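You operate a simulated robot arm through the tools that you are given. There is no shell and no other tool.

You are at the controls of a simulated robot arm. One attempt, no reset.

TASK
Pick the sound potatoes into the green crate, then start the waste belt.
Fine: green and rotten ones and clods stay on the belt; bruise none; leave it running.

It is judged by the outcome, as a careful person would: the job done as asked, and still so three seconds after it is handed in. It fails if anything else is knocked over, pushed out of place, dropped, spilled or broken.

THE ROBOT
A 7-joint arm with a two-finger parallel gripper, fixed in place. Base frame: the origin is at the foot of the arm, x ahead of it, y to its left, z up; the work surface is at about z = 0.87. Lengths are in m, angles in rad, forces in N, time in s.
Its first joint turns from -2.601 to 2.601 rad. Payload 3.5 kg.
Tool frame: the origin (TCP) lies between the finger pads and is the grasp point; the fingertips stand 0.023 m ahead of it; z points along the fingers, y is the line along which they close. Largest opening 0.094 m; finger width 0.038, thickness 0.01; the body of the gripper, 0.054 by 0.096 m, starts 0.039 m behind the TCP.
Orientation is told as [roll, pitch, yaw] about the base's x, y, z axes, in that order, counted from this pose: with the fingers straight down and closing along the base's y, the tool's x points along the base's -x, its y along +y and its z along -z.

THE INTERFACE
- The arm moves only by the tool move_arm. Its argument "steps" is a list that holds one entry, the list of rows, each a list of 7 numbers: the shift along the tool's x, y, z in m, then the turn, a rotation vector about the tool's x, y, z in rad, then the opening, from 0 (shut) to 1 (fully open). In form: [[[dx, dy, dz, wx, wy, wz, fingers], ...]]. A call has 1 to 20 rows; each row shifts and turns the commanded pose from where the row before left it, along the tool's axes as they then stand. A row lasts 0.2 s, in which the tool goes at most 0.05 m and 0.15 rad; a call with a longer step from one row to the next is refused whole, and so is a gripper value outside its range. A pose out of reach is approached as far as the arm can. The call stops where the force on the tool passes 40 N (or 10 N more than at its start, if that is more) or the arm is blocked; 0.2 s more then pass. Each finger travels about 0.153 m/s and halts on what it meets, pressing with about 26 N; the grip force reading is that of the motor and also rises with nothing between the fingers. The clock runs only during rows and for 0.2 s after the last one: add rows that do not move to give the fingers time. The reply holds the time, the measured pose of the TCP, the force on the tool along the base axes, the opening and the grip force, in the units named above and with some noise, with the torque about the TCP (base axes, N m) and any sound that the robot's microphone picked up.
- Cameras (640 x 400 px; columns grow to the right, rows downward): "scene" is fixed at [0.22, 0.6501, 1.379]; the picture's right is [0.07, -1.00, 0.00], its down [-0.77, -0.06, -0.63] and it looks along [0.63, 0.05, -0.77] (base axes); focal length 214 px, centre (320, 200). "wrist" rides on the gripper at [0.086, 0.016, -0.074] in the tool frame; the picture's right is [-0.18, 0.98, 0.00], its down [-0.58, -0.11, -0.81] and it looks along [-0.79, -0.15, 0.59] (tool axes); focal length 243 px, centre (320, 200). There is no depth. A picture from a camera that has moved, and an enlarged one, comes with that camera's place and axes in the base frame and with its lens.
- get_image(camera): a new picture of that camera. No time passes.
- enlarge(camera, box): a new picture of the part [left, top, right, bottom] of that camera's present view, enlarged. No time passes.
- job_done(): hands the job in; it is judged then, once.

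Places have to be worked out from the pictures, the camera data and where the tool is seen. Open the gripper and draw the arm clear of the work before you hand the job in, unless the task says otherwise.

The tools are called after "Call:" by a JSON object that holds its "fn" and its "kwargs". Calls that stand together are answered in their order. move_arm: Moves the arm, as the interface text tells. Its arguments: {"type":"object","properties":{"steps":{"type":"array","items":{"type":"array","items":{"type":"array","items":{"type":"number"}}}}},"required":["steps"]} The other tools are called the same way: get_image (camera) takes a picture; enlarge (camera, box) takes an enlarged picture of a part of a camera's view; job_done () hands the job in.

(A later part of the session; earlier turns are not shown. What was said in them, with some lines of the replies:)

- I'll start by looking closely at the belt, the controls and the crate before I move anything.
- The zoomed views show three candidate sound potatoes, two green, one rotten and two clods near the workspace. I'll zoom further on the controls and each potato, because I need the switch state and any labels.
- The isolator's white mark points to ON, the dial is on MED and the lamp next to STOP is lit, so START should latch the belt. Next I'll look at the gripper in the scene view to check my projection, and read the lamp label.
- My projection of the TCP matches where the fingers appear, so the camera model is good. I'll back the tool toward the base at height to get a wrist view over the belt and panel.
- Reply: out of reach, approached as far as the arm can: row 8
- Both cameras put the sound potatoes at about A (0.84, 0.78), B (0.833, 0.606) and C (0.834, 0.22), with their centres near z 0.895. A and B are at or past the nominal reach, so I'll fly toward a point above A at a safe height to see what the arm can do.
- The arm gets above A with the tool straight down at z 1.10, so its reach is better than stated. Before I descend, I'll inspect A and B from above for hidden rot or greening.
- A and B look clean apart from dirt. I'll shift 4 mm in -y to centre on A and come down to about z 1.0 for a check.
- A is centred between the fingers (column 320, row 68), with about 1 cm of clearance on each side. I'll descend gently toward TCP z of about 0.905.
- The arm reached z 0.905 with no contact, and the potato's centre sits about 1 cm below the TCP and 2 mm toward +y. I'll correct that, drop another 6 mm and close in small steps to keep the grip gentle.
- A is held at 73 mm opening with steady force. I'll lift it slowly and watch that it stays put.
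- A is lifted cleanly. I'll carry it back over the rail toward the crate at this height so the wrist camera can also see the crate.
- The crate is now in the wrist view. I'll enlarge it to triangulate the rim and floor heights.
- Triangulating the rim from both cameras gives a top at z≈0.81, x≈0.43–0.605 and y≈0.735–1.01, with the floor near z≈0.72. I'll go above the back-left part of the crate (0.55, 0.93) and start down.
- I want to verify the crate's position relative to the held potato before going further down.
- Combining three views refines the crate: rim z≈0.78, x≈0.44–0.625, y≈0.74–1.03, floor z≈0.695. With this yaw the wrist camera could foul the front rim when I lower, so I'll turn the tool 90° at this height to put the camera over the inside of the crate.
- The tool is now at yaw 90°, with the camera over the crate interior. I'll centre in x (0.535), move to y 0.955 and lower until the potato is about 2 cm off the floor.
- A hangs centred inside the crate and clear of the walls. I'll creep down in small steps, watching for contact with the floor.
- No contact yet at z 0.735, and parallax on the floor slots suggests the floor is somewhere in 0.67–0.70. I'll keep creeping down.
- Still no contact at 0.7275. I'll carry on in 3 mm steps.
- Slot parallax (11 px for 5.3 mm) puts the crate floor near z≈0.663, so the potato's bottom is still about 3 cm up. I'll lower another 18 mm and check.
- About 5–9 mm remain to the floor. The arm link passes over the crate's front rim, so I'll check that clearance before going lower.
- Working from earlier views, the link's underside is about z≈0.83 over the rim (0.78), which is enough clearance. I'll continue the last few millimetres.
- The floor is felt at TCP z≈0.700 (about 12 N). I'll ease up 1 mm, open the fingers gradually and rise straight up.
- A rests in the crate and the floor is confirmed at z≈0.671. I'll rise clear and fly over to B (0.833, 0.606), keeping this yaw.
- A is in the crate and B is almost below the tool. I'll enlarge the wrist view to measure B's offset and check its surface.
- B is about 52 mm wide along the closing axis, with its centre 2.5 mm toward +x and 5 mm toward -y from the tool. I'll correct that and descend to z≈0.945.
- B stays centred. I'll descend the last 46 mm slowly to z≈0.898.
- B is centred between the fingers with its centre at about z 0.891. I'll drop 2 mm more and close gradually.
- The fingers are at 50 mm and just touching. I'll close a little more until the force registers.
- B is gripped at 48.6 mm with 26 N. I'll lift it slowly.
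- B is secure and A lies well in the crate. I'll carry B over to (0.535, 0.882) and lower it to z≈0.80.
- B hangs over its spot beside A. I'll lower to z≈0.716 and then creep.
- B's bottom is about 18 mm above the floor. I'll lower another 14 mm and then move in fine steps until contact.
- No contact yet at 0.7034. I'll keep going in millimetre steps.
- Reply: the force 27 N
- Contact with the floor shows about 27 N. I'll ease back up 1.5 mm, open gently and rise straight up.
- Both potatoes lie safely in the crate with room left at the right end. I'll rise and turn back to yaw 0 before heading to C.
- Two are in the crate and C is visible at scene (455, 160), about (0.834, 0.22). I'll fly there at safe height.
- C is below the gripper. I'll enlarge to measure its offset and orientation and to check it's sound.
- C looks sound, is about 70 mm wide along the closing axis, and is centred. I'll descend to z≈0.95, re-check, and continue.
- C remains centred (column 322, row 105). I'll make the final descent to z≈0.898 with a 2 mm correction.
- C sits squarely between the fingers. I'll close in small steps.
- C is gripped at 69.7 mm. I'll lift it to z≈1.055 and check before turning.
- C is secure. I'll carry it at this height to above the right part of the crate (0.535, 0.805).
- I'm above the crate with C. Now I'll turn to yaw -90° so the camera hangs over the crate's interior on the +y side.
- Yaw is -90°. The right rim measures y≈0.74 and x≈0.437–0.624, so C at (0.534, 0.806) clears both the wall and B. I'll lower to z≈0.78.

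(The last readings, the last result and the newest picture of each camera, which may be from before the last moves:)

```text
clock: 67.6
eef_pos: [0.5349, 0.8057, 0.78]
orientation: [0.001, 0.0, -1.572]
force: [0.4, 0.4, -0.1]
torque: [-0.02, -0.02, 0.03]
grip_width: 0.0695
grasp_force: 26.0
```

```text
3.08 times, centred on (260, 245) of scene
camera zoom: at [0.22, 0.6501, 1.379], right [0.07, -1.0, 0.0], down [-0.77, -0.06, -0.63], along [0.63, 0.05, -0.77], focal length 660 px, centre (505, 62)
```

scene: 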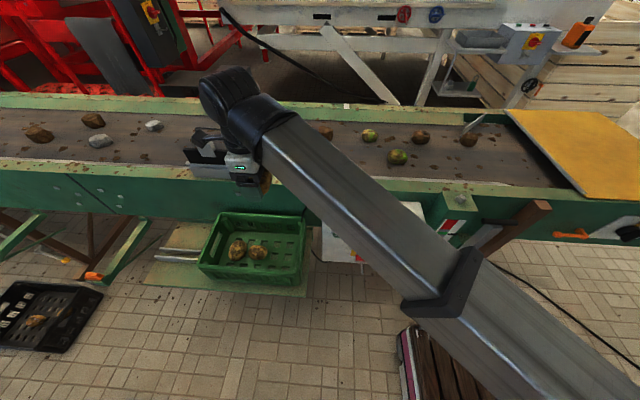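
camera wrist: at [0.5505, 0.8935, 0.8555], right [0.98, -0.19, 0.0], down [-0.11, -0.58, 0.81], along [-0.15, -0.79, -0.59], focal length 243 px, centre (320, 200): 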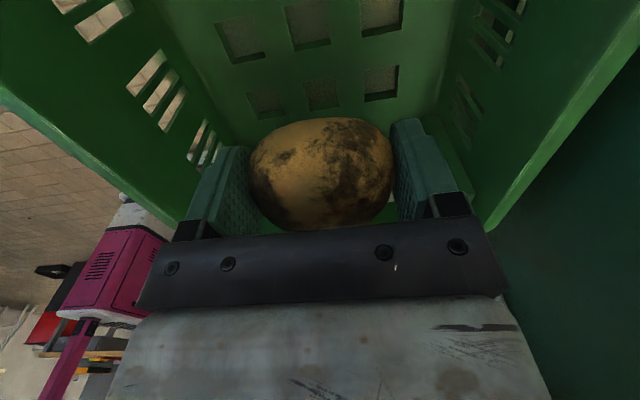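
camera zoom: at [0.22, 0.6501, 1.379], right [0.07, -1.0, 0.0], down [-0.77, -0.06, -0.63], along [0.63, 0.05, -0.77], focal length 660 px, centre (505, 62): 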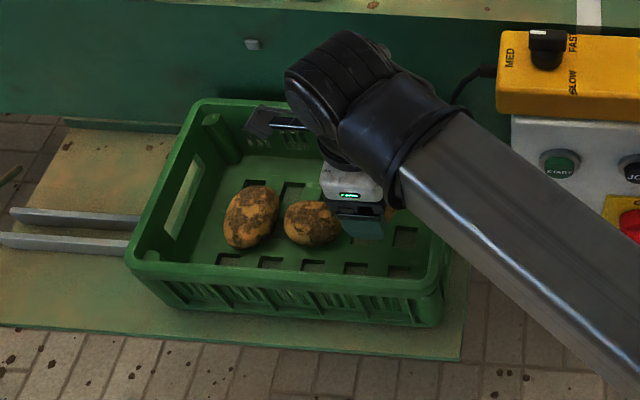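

All clear. I'll lower C to about 0.71 and then creep to contact.

Call:
{"fn": "move_arm", "kwargs": {"steps": [[[0, 0, 0.02, 0, 0, 0, 0.72], [0, 0, 0.02, 0, 0, 0, 0.72], [0, 0, 0.015, 0, 0, 0, 0.72], [0, 0, 0.01, 0, 0, 0, 0.72], [0, 0, 0.005, 0, 0, 0, 0.72], [0, 0, 0, 0, 0, 0, 0.72]]]}}

Call:
{"fn": "get_image", "kwargs": {"camera": "wrist"}}

Call:
{"fn": "enlarge", "kwargs": {"camera": "scene", "box": [180, 180, 340, 310]}}

```text
clock: 69.0
eef_pos: [0.5342, 0.8058, 0.7095]
orientation: [0.001, 0.001, -1.573]
force: [0.1, -0.5, -0.6]
torque: [0.03, 0.0, -0.01]
grip_width: 0.0695
grasp_force: 25.8
```

```text
taken
camera wrist: at [0.55, 0.8931, 0.7848], right [0.98, -0.19, 0.0], down [-0.11, -0.58, 0.81], along [-0.15, -0.79, -0.59], focal length 243 px, centre (320, 200)
```

wrist: 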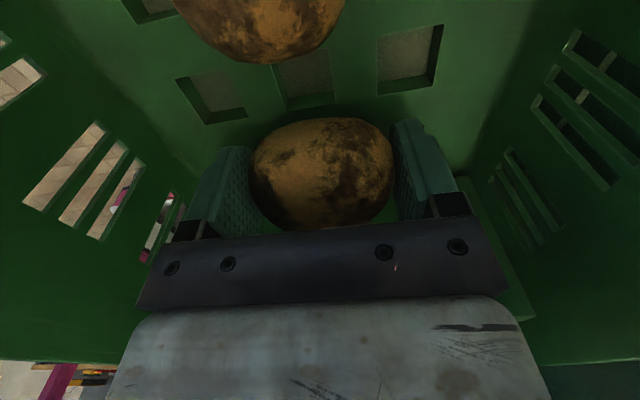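

```text
3.08 times, centred on (260, 245) of scene
camera zoom: at [0.22, 0.6501, 1.379], right [0.07, -1.0, 0.0], down [-0.77, -0.06, -0.63], along [0.63, 0.05, -0.77], focal length 660 px, centre (505, 62)
```

zoom: 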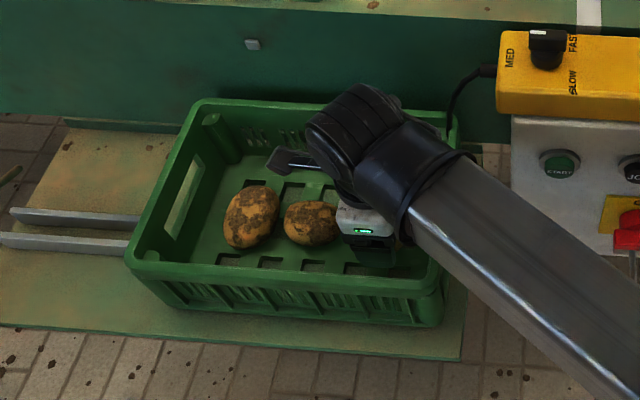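

C clears B with a visible gap. I'll creep the last centimetre.

Call:
{"fn": "move_arm", "kwargs": {"steps": [[[0, 0, 0.004, 0, 0, 0, 0.72], [0, 0, 0.003, 0, 0, 0, 0.72], [0, 0, 0.0015, 0, 0, 0, 0.72], [0, 0, 0, 0, 0, 0, 0.72]]]}}

```text
clock: 70.0
eef_pos: [0.5349, 0.8065, 0.701]
orientation: [-0.001, 0.0, -1.572]
force: [-0.3, 0.2, -1.5]
torque: [-0.01, -0.02, 0.03]
grip_width: 0.0694
grasp_force: 26.2
```

Call:
{"fn": "move_arm", "kwargs": {"steps": [[[0, 0, 0.0012, 0, 0, 0, 0.72], [0, 0, 0.001, 0, 0, 0, 0.72], [0, 0, 0, 0, 0, 0, 0.72]]]}}

```text
clock: 70.8
eef_pos: [0.5336, 0.8059, 0.6993]
orientation: [-0.001, 0.0, -1.574]
force: [0.5, -0.5, -0.4]
torque: [0.03, 0.01, 0.0]
grip_width: 0.0695
grasp_force: 26.4
```

Still free at 0.699, so another millimetre or two.

Call:
{"fn": "move_arm", "kwargs": {"steps": [[[0, 0, 0.001, 0, 0, 0, 0.72], [0, 0, 0.0007, 0, 0, 0, 0.72], [0, 0, 0, 0, 0, 0, 0.72]]]}}

```text
clock: 71.6
eef_pos: [0.5339, 0.806, 0.6998]
orientation: [0.001, 0.002, -1.571]
force: [1.9, -0.7, 19.9]
torque: [-0.06, -0.09, -0.03]
grip_width: 0.0696
grasp_force: 25.6
```

Contact (about 20 N). I'll ease up 1 mm, open gradually, and rise straight up.

Call:
{"fn": "move_arm", "kwargs": {"steps": [[[0, 0, -0.0012, 0, 0, 0, 0.72], [0, 0, 0, 0, 0, 0, 0.74], [0, 0, 0, 0, 0, 0, 0.77], [0, 0, 0, 0, 0, 0, 0.81], [0, 0, 0, 0, 0, 0, 0.86], [0, 0, 0, 0, 0, 0, 0.91], [0, 0, 0, 0, 0, 0, 0.91], [0, 0, -0.01, 0, 0, 0, 0.91], [0, 0, -0.02, 0, 0, 0, 0.91], [0, 0, -0.03, 0, 0, 0, 0.91], [0, 0, -0.04, 0, 0, 0, 0.91], [0, 0, -0.045, 0, 0, 0, 0.91], [0, 0, -0.045, 0, 0, 0, 0.91]]]}}

Call:
{"fn": "get_image", "kwargs": {"camera": "wrist"}}

Call:
{"fn": "get_image", "kwargs": {"camera": "scene"}}

```text
clock: 74.4
eef_pos: [0.5344, 0.8066, 0.8894]
orientation: [-0.001, 0.0, -1.573]
force: [-0.5, -0.7, 0.2]
torque: [0.02, -0.04, 0.05]
grip_width: 0.0856
grasp_force: 0.1
```

```text
taken
camera wrist: at [0.5492, 0.8933, 0.9643], right [0.98, -0.19, 0.0], down [-0.11, -0.58, 0.81], along [-0.15, -0.79, -0.59], focal length 243 px, centre (320, 200)
```

wrist: 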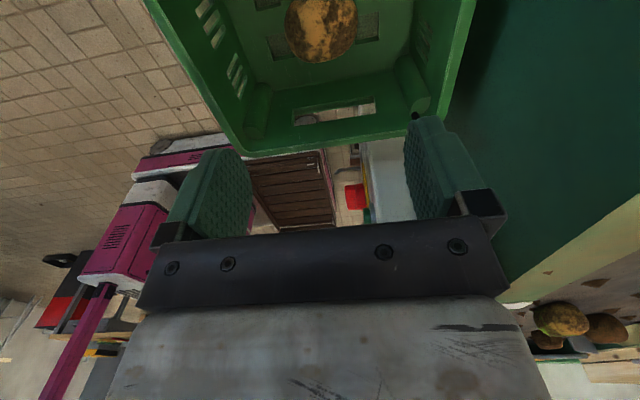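

```text
taken
```

scene: 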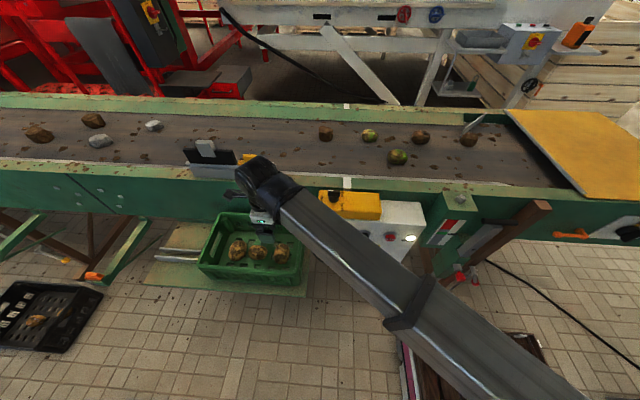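

All three sound potatoes rest in the green crate. Triangulating START from both cameras gives a cap at about (0.56, 0.62, 0.80), on a face looking toward -x. I'll rise, turn back to yaw 0, close the fingers and move to open space in front of the panel.

Call:
{"fn": "move_arm", "kwargs": {"steps": [[[0, 0, -0.03, 0, 0, 0, 0.91], [0, 0, -0.04, 0, 0, 0, 0.8], [0, 0, -0.04, 0, 0, 0, 0.6], [0, 0, 0, 0, 0, -0.13, 0.4], [0, 0, 0, 0, 0, -0.1441, 0.2], [0, 0, 0, 0, 0, -0.1441, 0], [0, 0, 0, 0, 0, -0.1441, 0], [0, 0, 0, 0, 0, -0.1441, 0], [0, 0, 0, 0, 0, -0.1441, 0], [0, 0, 0, 0, 0, -0.1441, 0], [0, 0, 0, 0, 0, -0.1441, 0], [0, 0, 0, 0, 0, -0.1441, 0], [0, 0, 0, 0, 0, -0.1441, 0], [0, 0, 0, 0, 0, -0.1441, 0]]]}}

Call:
{"fn": "get_image", "kwargs": {"camera": "wrist"}}

Call:
{"fn": "enlarge", "kwargs": {"camera": "scene", "box": [180, 180, 340, 310]}}

```text
clock: 77.4
eef_pos: [0.5343, 0.8067, 0.9981]
orientation: [0.0, 0.0, 0.004]
force: [-0.2, 0.1, -0.8]
torque: [-0.02, 0.02, -0.02]
grip_width: 0.0
grasp_force: 25.9
```

```text
taken
camera wrist: at [0.447, 0.8235, 1.0738], right [0.18, 0.98, 0.0], down [0.58, -0.11, 0.81], along [0.79, -0.15, -0.59], focal length 243 px, centre (320, 200)
```

wrist: 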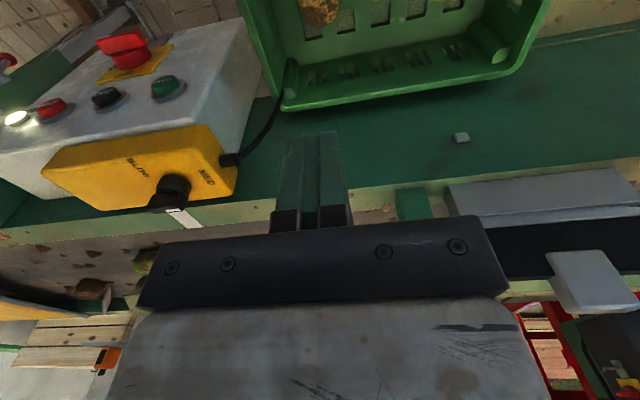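

```text
3.08 times, centred on (260, 245) of scene
camera zoom: at [0.22, 0.6501, 1.379], right [0.07, -1.0, 0.0], down [-0.77, -0.06, -0.63], along [0.63, 0.05, -0.77], focal length 660 px, centre (505, 62)
```

zoom: 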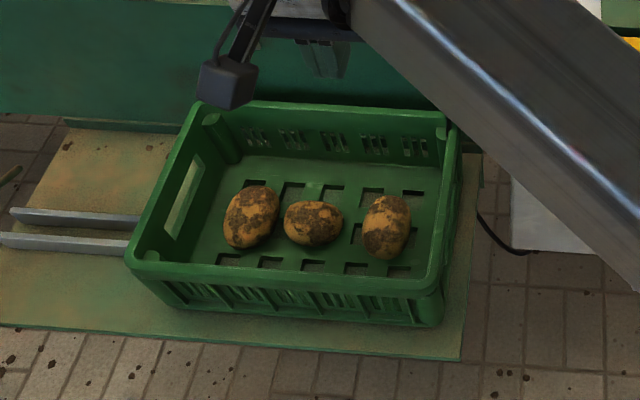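

All three potatoes lie separately in the crate. This view also confirms START at about (0.561, 0.621, 0.802), and I'll enlarge the panel for cap and face depth.

Call:
{"fn": "enlarge", "kwargs": {"camera": "wrist", "box": [40, 20, 280, 170]}}

```text
2.67 times, centred on (160, 95) of wrist
camera zoom: at [0.447, 0.8235, 1.0738], right [0.18, 0.98, 0.0], down [0.58, -0.11, 0.81], along [0.79, -0.15, -0.59], focal length 647 px, centre (747, 480)
```

zoom: 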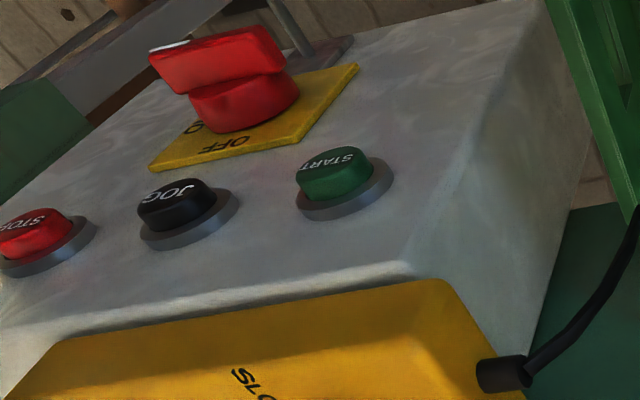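

The panel's front face is about x≈0.571 with its top at z≈0.868, and the isolator's mark does point to ON. I'll move in front of the panel at height, then tilt the tool forward so the closed fingertips lead.

Call:
{"fn": "move_arm", "kwargs": {"steps": [[[0.0268, -0.0372, 0, 0, 0, 0, 0], [0.0268, -0.0372, 0, 0, 0, 0, 0], [0.0268, -0.0372, 0, 0, 0, 0, 0], [0.0268, -0.0372, 0, 0, 0, 0, 0], [0.0268, -0.0372, 0, 0, 0, 0, 0], [0, 0, 0.03, 0, 0, 0, 0], [0, 0, 0.03, 0, 0, 0, 0], [0, 0, 0, 0, 0, 0, 0]]]}}

Call:
{"fn": "get_image", "kwargs": {"camera": "wrist"}}

Call:
{"fn": "get_image", "kwargs": {"camera": "scene"}}

```text
clock: 79.2
eef_pos: [0.4003, 0.6214, 0.9399]
orientation: [-0.001, 0.0, 0.0]
force: [-0.3, -0.5, -0.4]
torque: [0.02, 0.02, -0.01]
grip_width: 0.0
grasp_force: 26.3
```

```text
taken
camera wrist: at [0.3135, 0.6385, 1.0141], right [0.18, 0.98, 0.0], down [0.58, -0.11, 0.81], along [0.79, -0.15, -0.59], focal length 243 px, centre (320, 200)
```

wrist: 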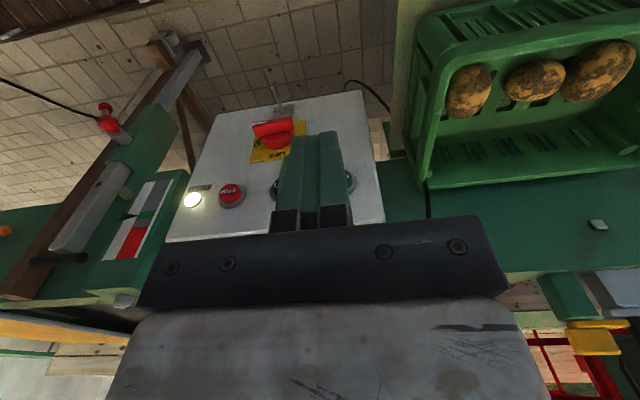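

```text
taken
```

scene: 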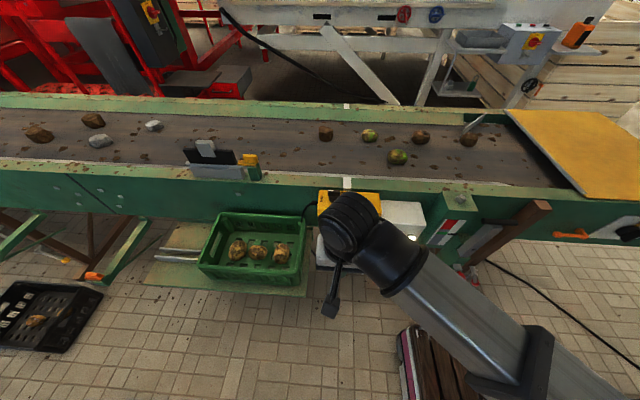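

I'm in free space in front of the panel. I'll tilt the tool forward in steps with the TCP held in place.

Call:
{"fn": "move_arm", "kwargs": {"steps": [[[0, 0, 0, 0, -0.13, 0, 0], [0, 0, 0, 0, -0.13, 0, 0], [0, 0, 0, 0, -0.13, 0, 0], [0, 0, 0, 0, -0.13, 0, 0], [0, 0, 0, 0, -0.13, 0, 0], [0, 0, 0, 0, -0.13, 0, 0], [0, 0, 0, 0, 0, 0, 0]]]}}

Call:
{"fn": "get_image", "kwargs": {"camera": "wrist"}}

Call:
{"fn": "get_image", "kwargs": {"camera": "scene"}}

```text
clock: 80.8
eef_pos: [0.3999, 0.6205, 0.9389]
orientation: [0.0, -0.782, 0.0]
force: [0.5, -0.3, 0.1]
torque: [-0.02, 0.02, -0.01]
grip_width: 0.0
grasp_force: 26.4
```

```text
taken
camera wrist: at [0.2858, 0.6374, 0.9312], right [0.13, 0.98, 0.13], down [-0.16, -0.11, 0.98], along [0.98, -0.15, 0.14], focal length 243 px, centre (320, 200)
```

wrist: 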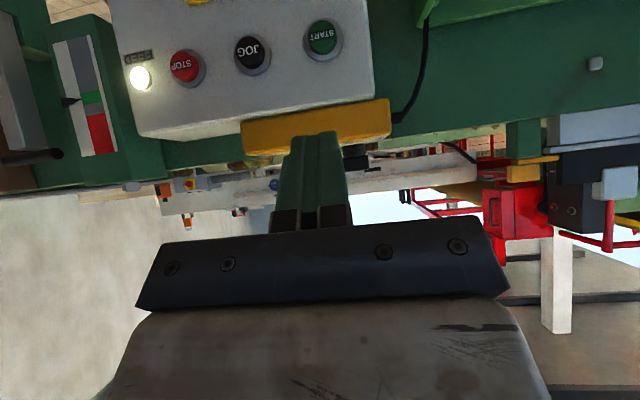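

```text
taken
```

scene: 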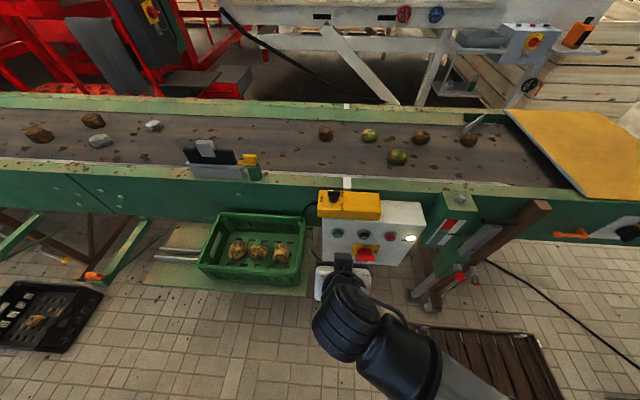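

The 45° tilt works, and this frontal view gives START at y≈0.621, z≈0.803. I'll continue toward horizontal for a straight press.

Call:
{"fn": "move_arm", "kwargs": {"steps": [[[0, 0, 0, 0, -0.13, 0, 0], [0, 0, 0, 0, -0.13, 0, 0], [0, 0, 0, 0, -0.13, 0, 0], [0, 0, 0, 0, -0.13, 0, 0], [0, 0, 0, 0, -0.13, 0, 0], [0, 0, 0, 0, -0.138, 0, 0], [0, 0, 0, 0, 0, 0, 0]]]}}

Call:
{"fn": "get_image", "kwargs": {"camera": "wrist"}}

Call:
{"fn": "get_image", "kwargs": {"camera": "scene"}}

```text
clock: 82.4
eef_pos: [0.4004, 0.6218, 0.9386]
orientation: [0.45, -1.57, -0.45]
force: [0.0, 0.8, 0.1]
torque: [-0.04, 0.01, -0.03]
grip_width: 0.0
grasp_force: 25.8
```

```text
taken
camera wrist: at [0.3249, 0.6376, 0.8529], right [0.0, 0.98, 0.18], down [-0.81, -0.11, 0.58], along [0.59, -0.15, 0.79], focal length 243 px, centre (320, 200)
```

wrist: 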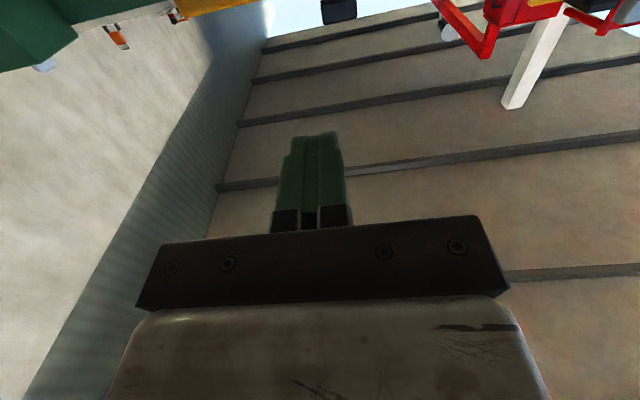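

```text
taken
```

scene: 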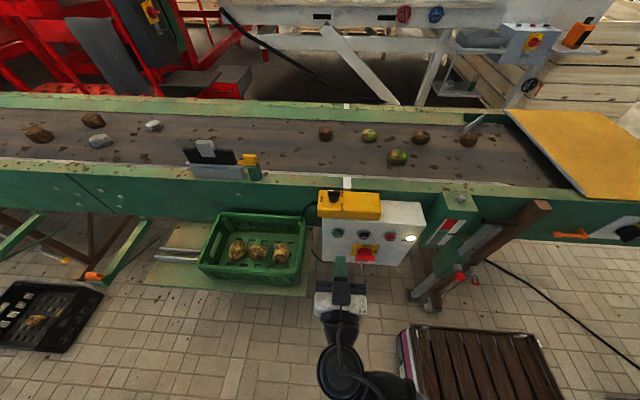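

The tool is horizontal and pointing +x. I'll lower to z≈0.803 and move forward until the fingertips are about 2 cm short of START.

Call:
{"fn": "move_arm", "kwargs": {"steps": [[[0.034, 0, 0, 0, 0, 0, 0], [0.034, 0, 0, 0, 0, 0, 0], [0.034, 0, 0, 0, 0, 0, 0], [0.0336, -0.0008, 0, 0, 0, 0, 0], [0, 0, 0.03, 0, 0, 0, 0], [0, 0, 0.03, 0, 0, 0, 0], [0, 0, 0.03, 0, 0, 0, 0], [0, 0, 0.02, 0, 0, 0, 0], [0, 0, 0, 0, 0, 0, 0]]]}}

Call:
{"fn": "get_image", "kwargs": {"camera": "wrist"}}

Call:
{"fn": "enlarge", "kwargs": {"camera": "scene", "box": [280, 170, 440, 290]}}

```text
clock: 84.4
eef_pos: [0.5107, 0.6193, 0.802]
orientation: [-0.101, -1.57, 0.099]
force: [-0.2, 1.2, 0.0]
torque: [-0.01, -0.01, 0.04]
grip_width: 0.0
grasp_force: 26.0
```

```text
taken
camera wrist: at [0.4344, 0.6361, 0.7163], right [0.0, 0.98, 0.18], down [-0.81, -0.11, 0.58], along [0.59, -0.15, 0.79], focal length 243 px, centre (320, 200)
```

wrist: 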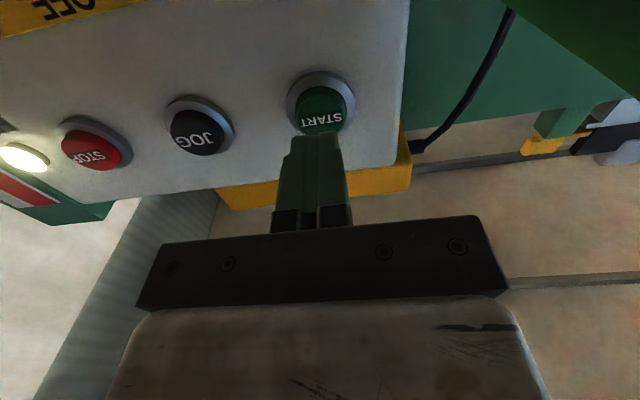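

```text
3.33 times, centred on (360, 230) of scene
camera zoom: at [0.22, 0.6501, 1.379], right [0.07, -1.0, 0.0], down [-0.77, -0.06, -0.63], along [0.63, 0.05, -0.77], focal length 715 px, centre (187, 100)
```

zoom: 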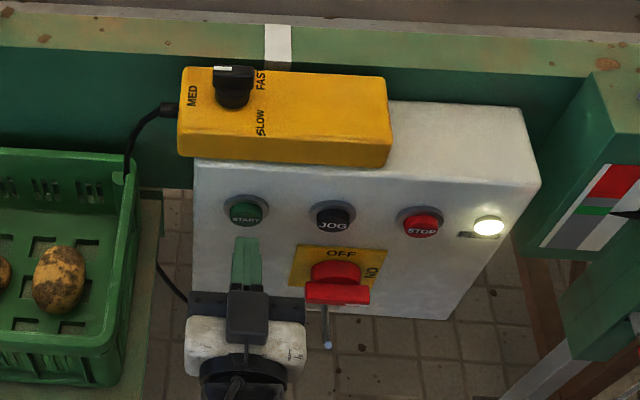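

START triangulates to about (0.564, 0.621, 0.800), and the fingertips are aligned at x≈0.534. I'll move forward 20 mm and then continue in fine steps.

Call:
{"fn": "move_arm", "kwargs": {"steps": [[[0.0015, 0.0008, 0.008, 0, 0, 0, 0], [0, 0, 0.006, 0, 0, 0, 0], [0, 0, 0.004, 0, 0, 0, 0], [0, 0, 0.002, 0, 0, 0, 0], [0, 0, 0, 0, 0, 0, 0]]]}}

Call:
{"fn": "get_image", "kwargs": {"camera": "wrist"}}

Call:
{"fn": "enlarge", "kwargs": {"camera": "scene", "box": [300, 180, 400, 270]}}

```text
clock: 85.6
eef_pos: [0.5298, 0.6213, 0.8002]
orientation: [-0.056, -1.568, 0.057]
force: [0.3, -0.2, -0.5]
torque: [0.03, 0.01, 0.0]
grip_width: 0.0
grasp_force: 26.0
```

```text
taken
camera wrist: at [0.4542, 0.6378, 0.7148], right [0.0, 0.98, 0.18], down [-0.81, -0.11, 0.58], along [0.59, -0.15, 0.79], focal length 243 px, centre (320, 200)
```

wrist: 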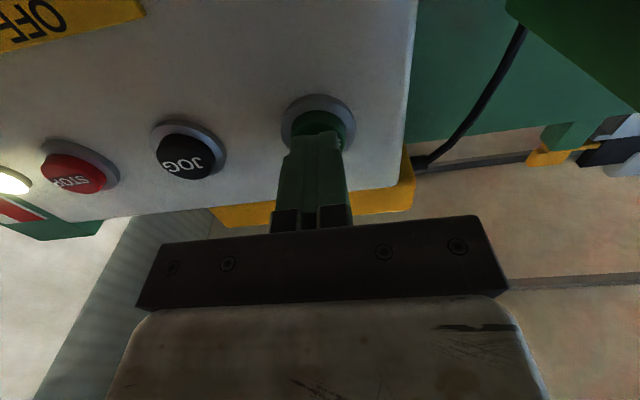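

```text
4.44 times, centred on (350, 225) of scene
camera zoom: at [0.22, 0.6501, 1.379], right [0.07, -1.0, 0.0], down [-0.77, -0.06, -0.63], along [0.63, 0.05, -0.77], focal length 953 px, centre (187, 89)
```

zoom: 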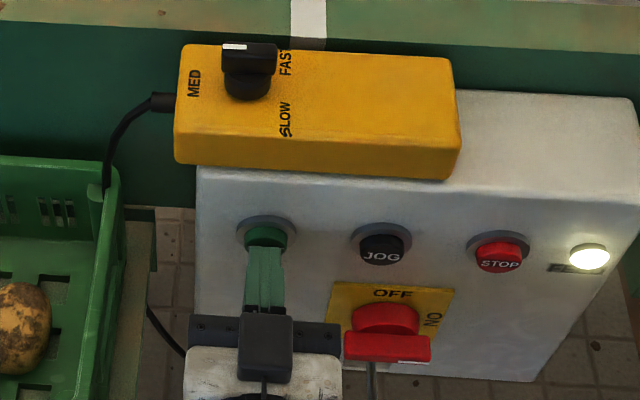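

The fingertips are right in front of START. I'll press in 1.5–2 mm steps, watching force and sound.

Call:
{"fn": "move_arm", "kwargs": {"steps": [[[0, 0, 0.002, 0, 0, 0, 0], [0, 0, 0.002, 0, 0, 0, 0], [0, 0, 0.002, 0, 0, 0, 0]]]}}

Call:
{"fn": "enlarge", "kwargs": {"camera": "scene", "box": [300, 180, 400, 270]}}

```text
clock: 86.4
eef_pos: [0.5359, 0.6208, 0.802]
orientation: [-0.091, -1.57, 0.092]
force: [-2.4, 0.2, -0.8]
torque: [0.01, 0.0, -0.02]
grip_width: 0.0
grasp_force: 26.5
heard: click
```

```text
4.44 times, centred on (350, 225) of scene
camera zoom: at [0.22, 0.6501, 1.379], right [0.07, -1.0, 0.0], down [-0.77, -0.06, -0.63], along [0.63, 0.05, -0.77], focal length 953 px, centre (187, 89)
```

zoom: 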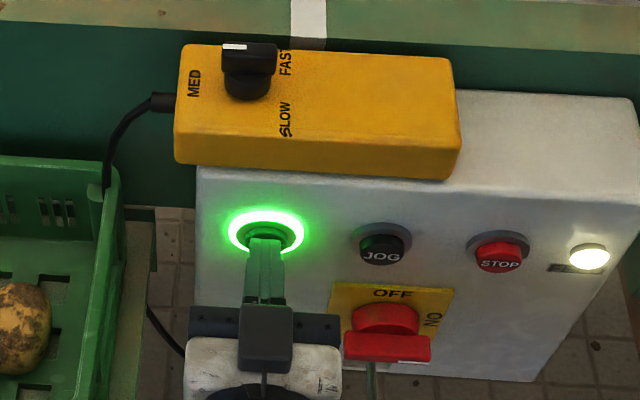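

A click was heard and START's ring lit green. I'll release the button by backing straight off and check that the belt keeps running.

Call:
{"fn": "move_arm", "kwargs": {"steps": [[[0, 0, -0.005, 0, 0, 0, 0], [0, 0, -0.02, 0, 0, 0, 0], [0, 0, -0.04, 0, 0, 0, 0], [0, 0, -0.04, 0, 0, 0, 0]]]}}

Call:
{"fn": "get_image", "kwargs": {"camera": "scene"}}

```text
clock: 87.4
eef_pos: [0.4323, 0.6216, 0.8024]
orientation: [-0.056, -1.568, 0.055]
force: [-0.2, -0.2, -0.3]
torque: [0.0, 0.01, 0.01]
grip_width: 0.0
grasp_force: 26.2
```

```text
taken
```

scene: 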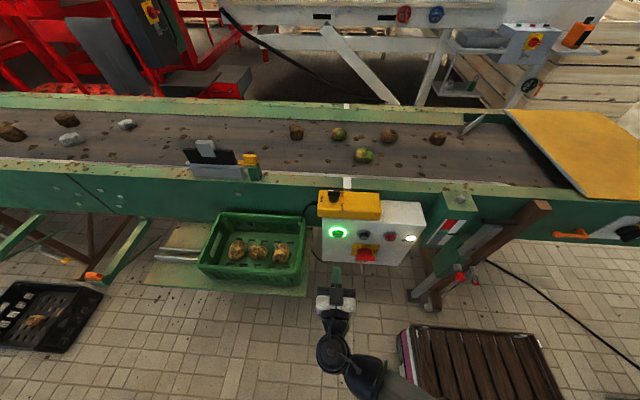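

The belt is running: the waste has moved toward +y, the ring is still lit, and all three potatoes are in the crate. I'll open the gripper and draw the arm up and back, clear of panel and crate.

Call:
{"fn": "move_arm", "kwargs": {"steps": [[[0, 0, -0.03, 0, 0, 0, 0.3], [-0.03, -0.02, -0.02, 0, 0, 0, 0.7], [-0.035, -0.03, 0, 0, 0, 0, 1], [-0.035, -0.03, 0, 0, 0, 0, 1], [-0.035, -0.03, 0, 0, 0, 0, 1], [-0.02, -0.02, 0, 0, 0, 0, 1], [0, 0, 0, 0, 0, 0, 1]]]}}

Call:
{"fn": "get_image", "kwargs": {"camera": "scene"}}

Call:
{"fn": "enlarge", "kwargs": {"camera": "scene", "box": [180, 180, 440, 310]}}

```text
clock: 89.0
eef_pos: [0.3836, 0.4913, 0.96]
orientation: [-0.09, -1.567, 0.091]
force: [0.3, -0.4, 0.2]
torque: [0.02, -0.02, 0.02]
grip_width: 0.094
grasp_force: 0.0
```

```text
taken
```

scene: 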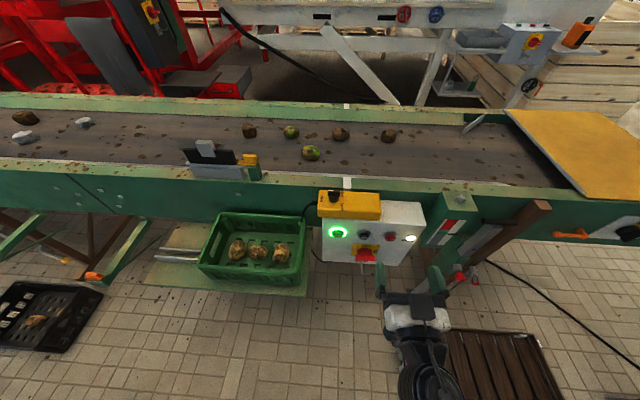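

```text
2.46 times, centred on (310, 245) of scene
camera zoom: at [0.22, 0.6501, 1.379], right [0.07, -1.0, 0.0], down [-0.77, -0.06, -0.63], along [0.63, 0.05, -0.77], focal length 528 px, centre (345, 89)
```

zoom: 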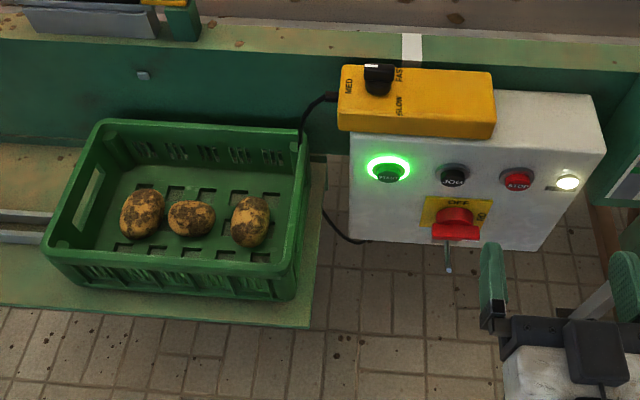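

The belt keeps running with START lit and the waste still on it. The three sound potatoes lie in the green crate, the gripper is open and the arm is clear, so I'm handing in.

Call:
{"fn": "job_done", "kwargs": {}}

```text
The job is handed in.
```

The three sound potatoes are in the green crate and the waste belt is running; I've handed the job in.

- **Potatoes:** I lowered each one to the crate floor before releasing it, and none was dropped. The grip held at about 26 N, and the contact force on set-down was about 12, 27 and 20 N. I saw no marks on them in the pictures.
- **Waste:** The two green potatoes, the rotten one and the clods and stones were left untouched, and the belt is now carrying them toward the left end. The first clods and stones were at the edge of the camera's view when I handed in.
- **Belt:** I pressed START once. It clicked, its ring lit green, and the belt kept running after I let go. I left the speed dial on MED and the isolator on ON.
- **Not checked:** A narrow strip of belt behind the black side gate was hidden from the cameras, so I can't rule out a potato there. Nothing showed above the gate.

The arm is clear of the work with the gripper open, and nothing else was moved.
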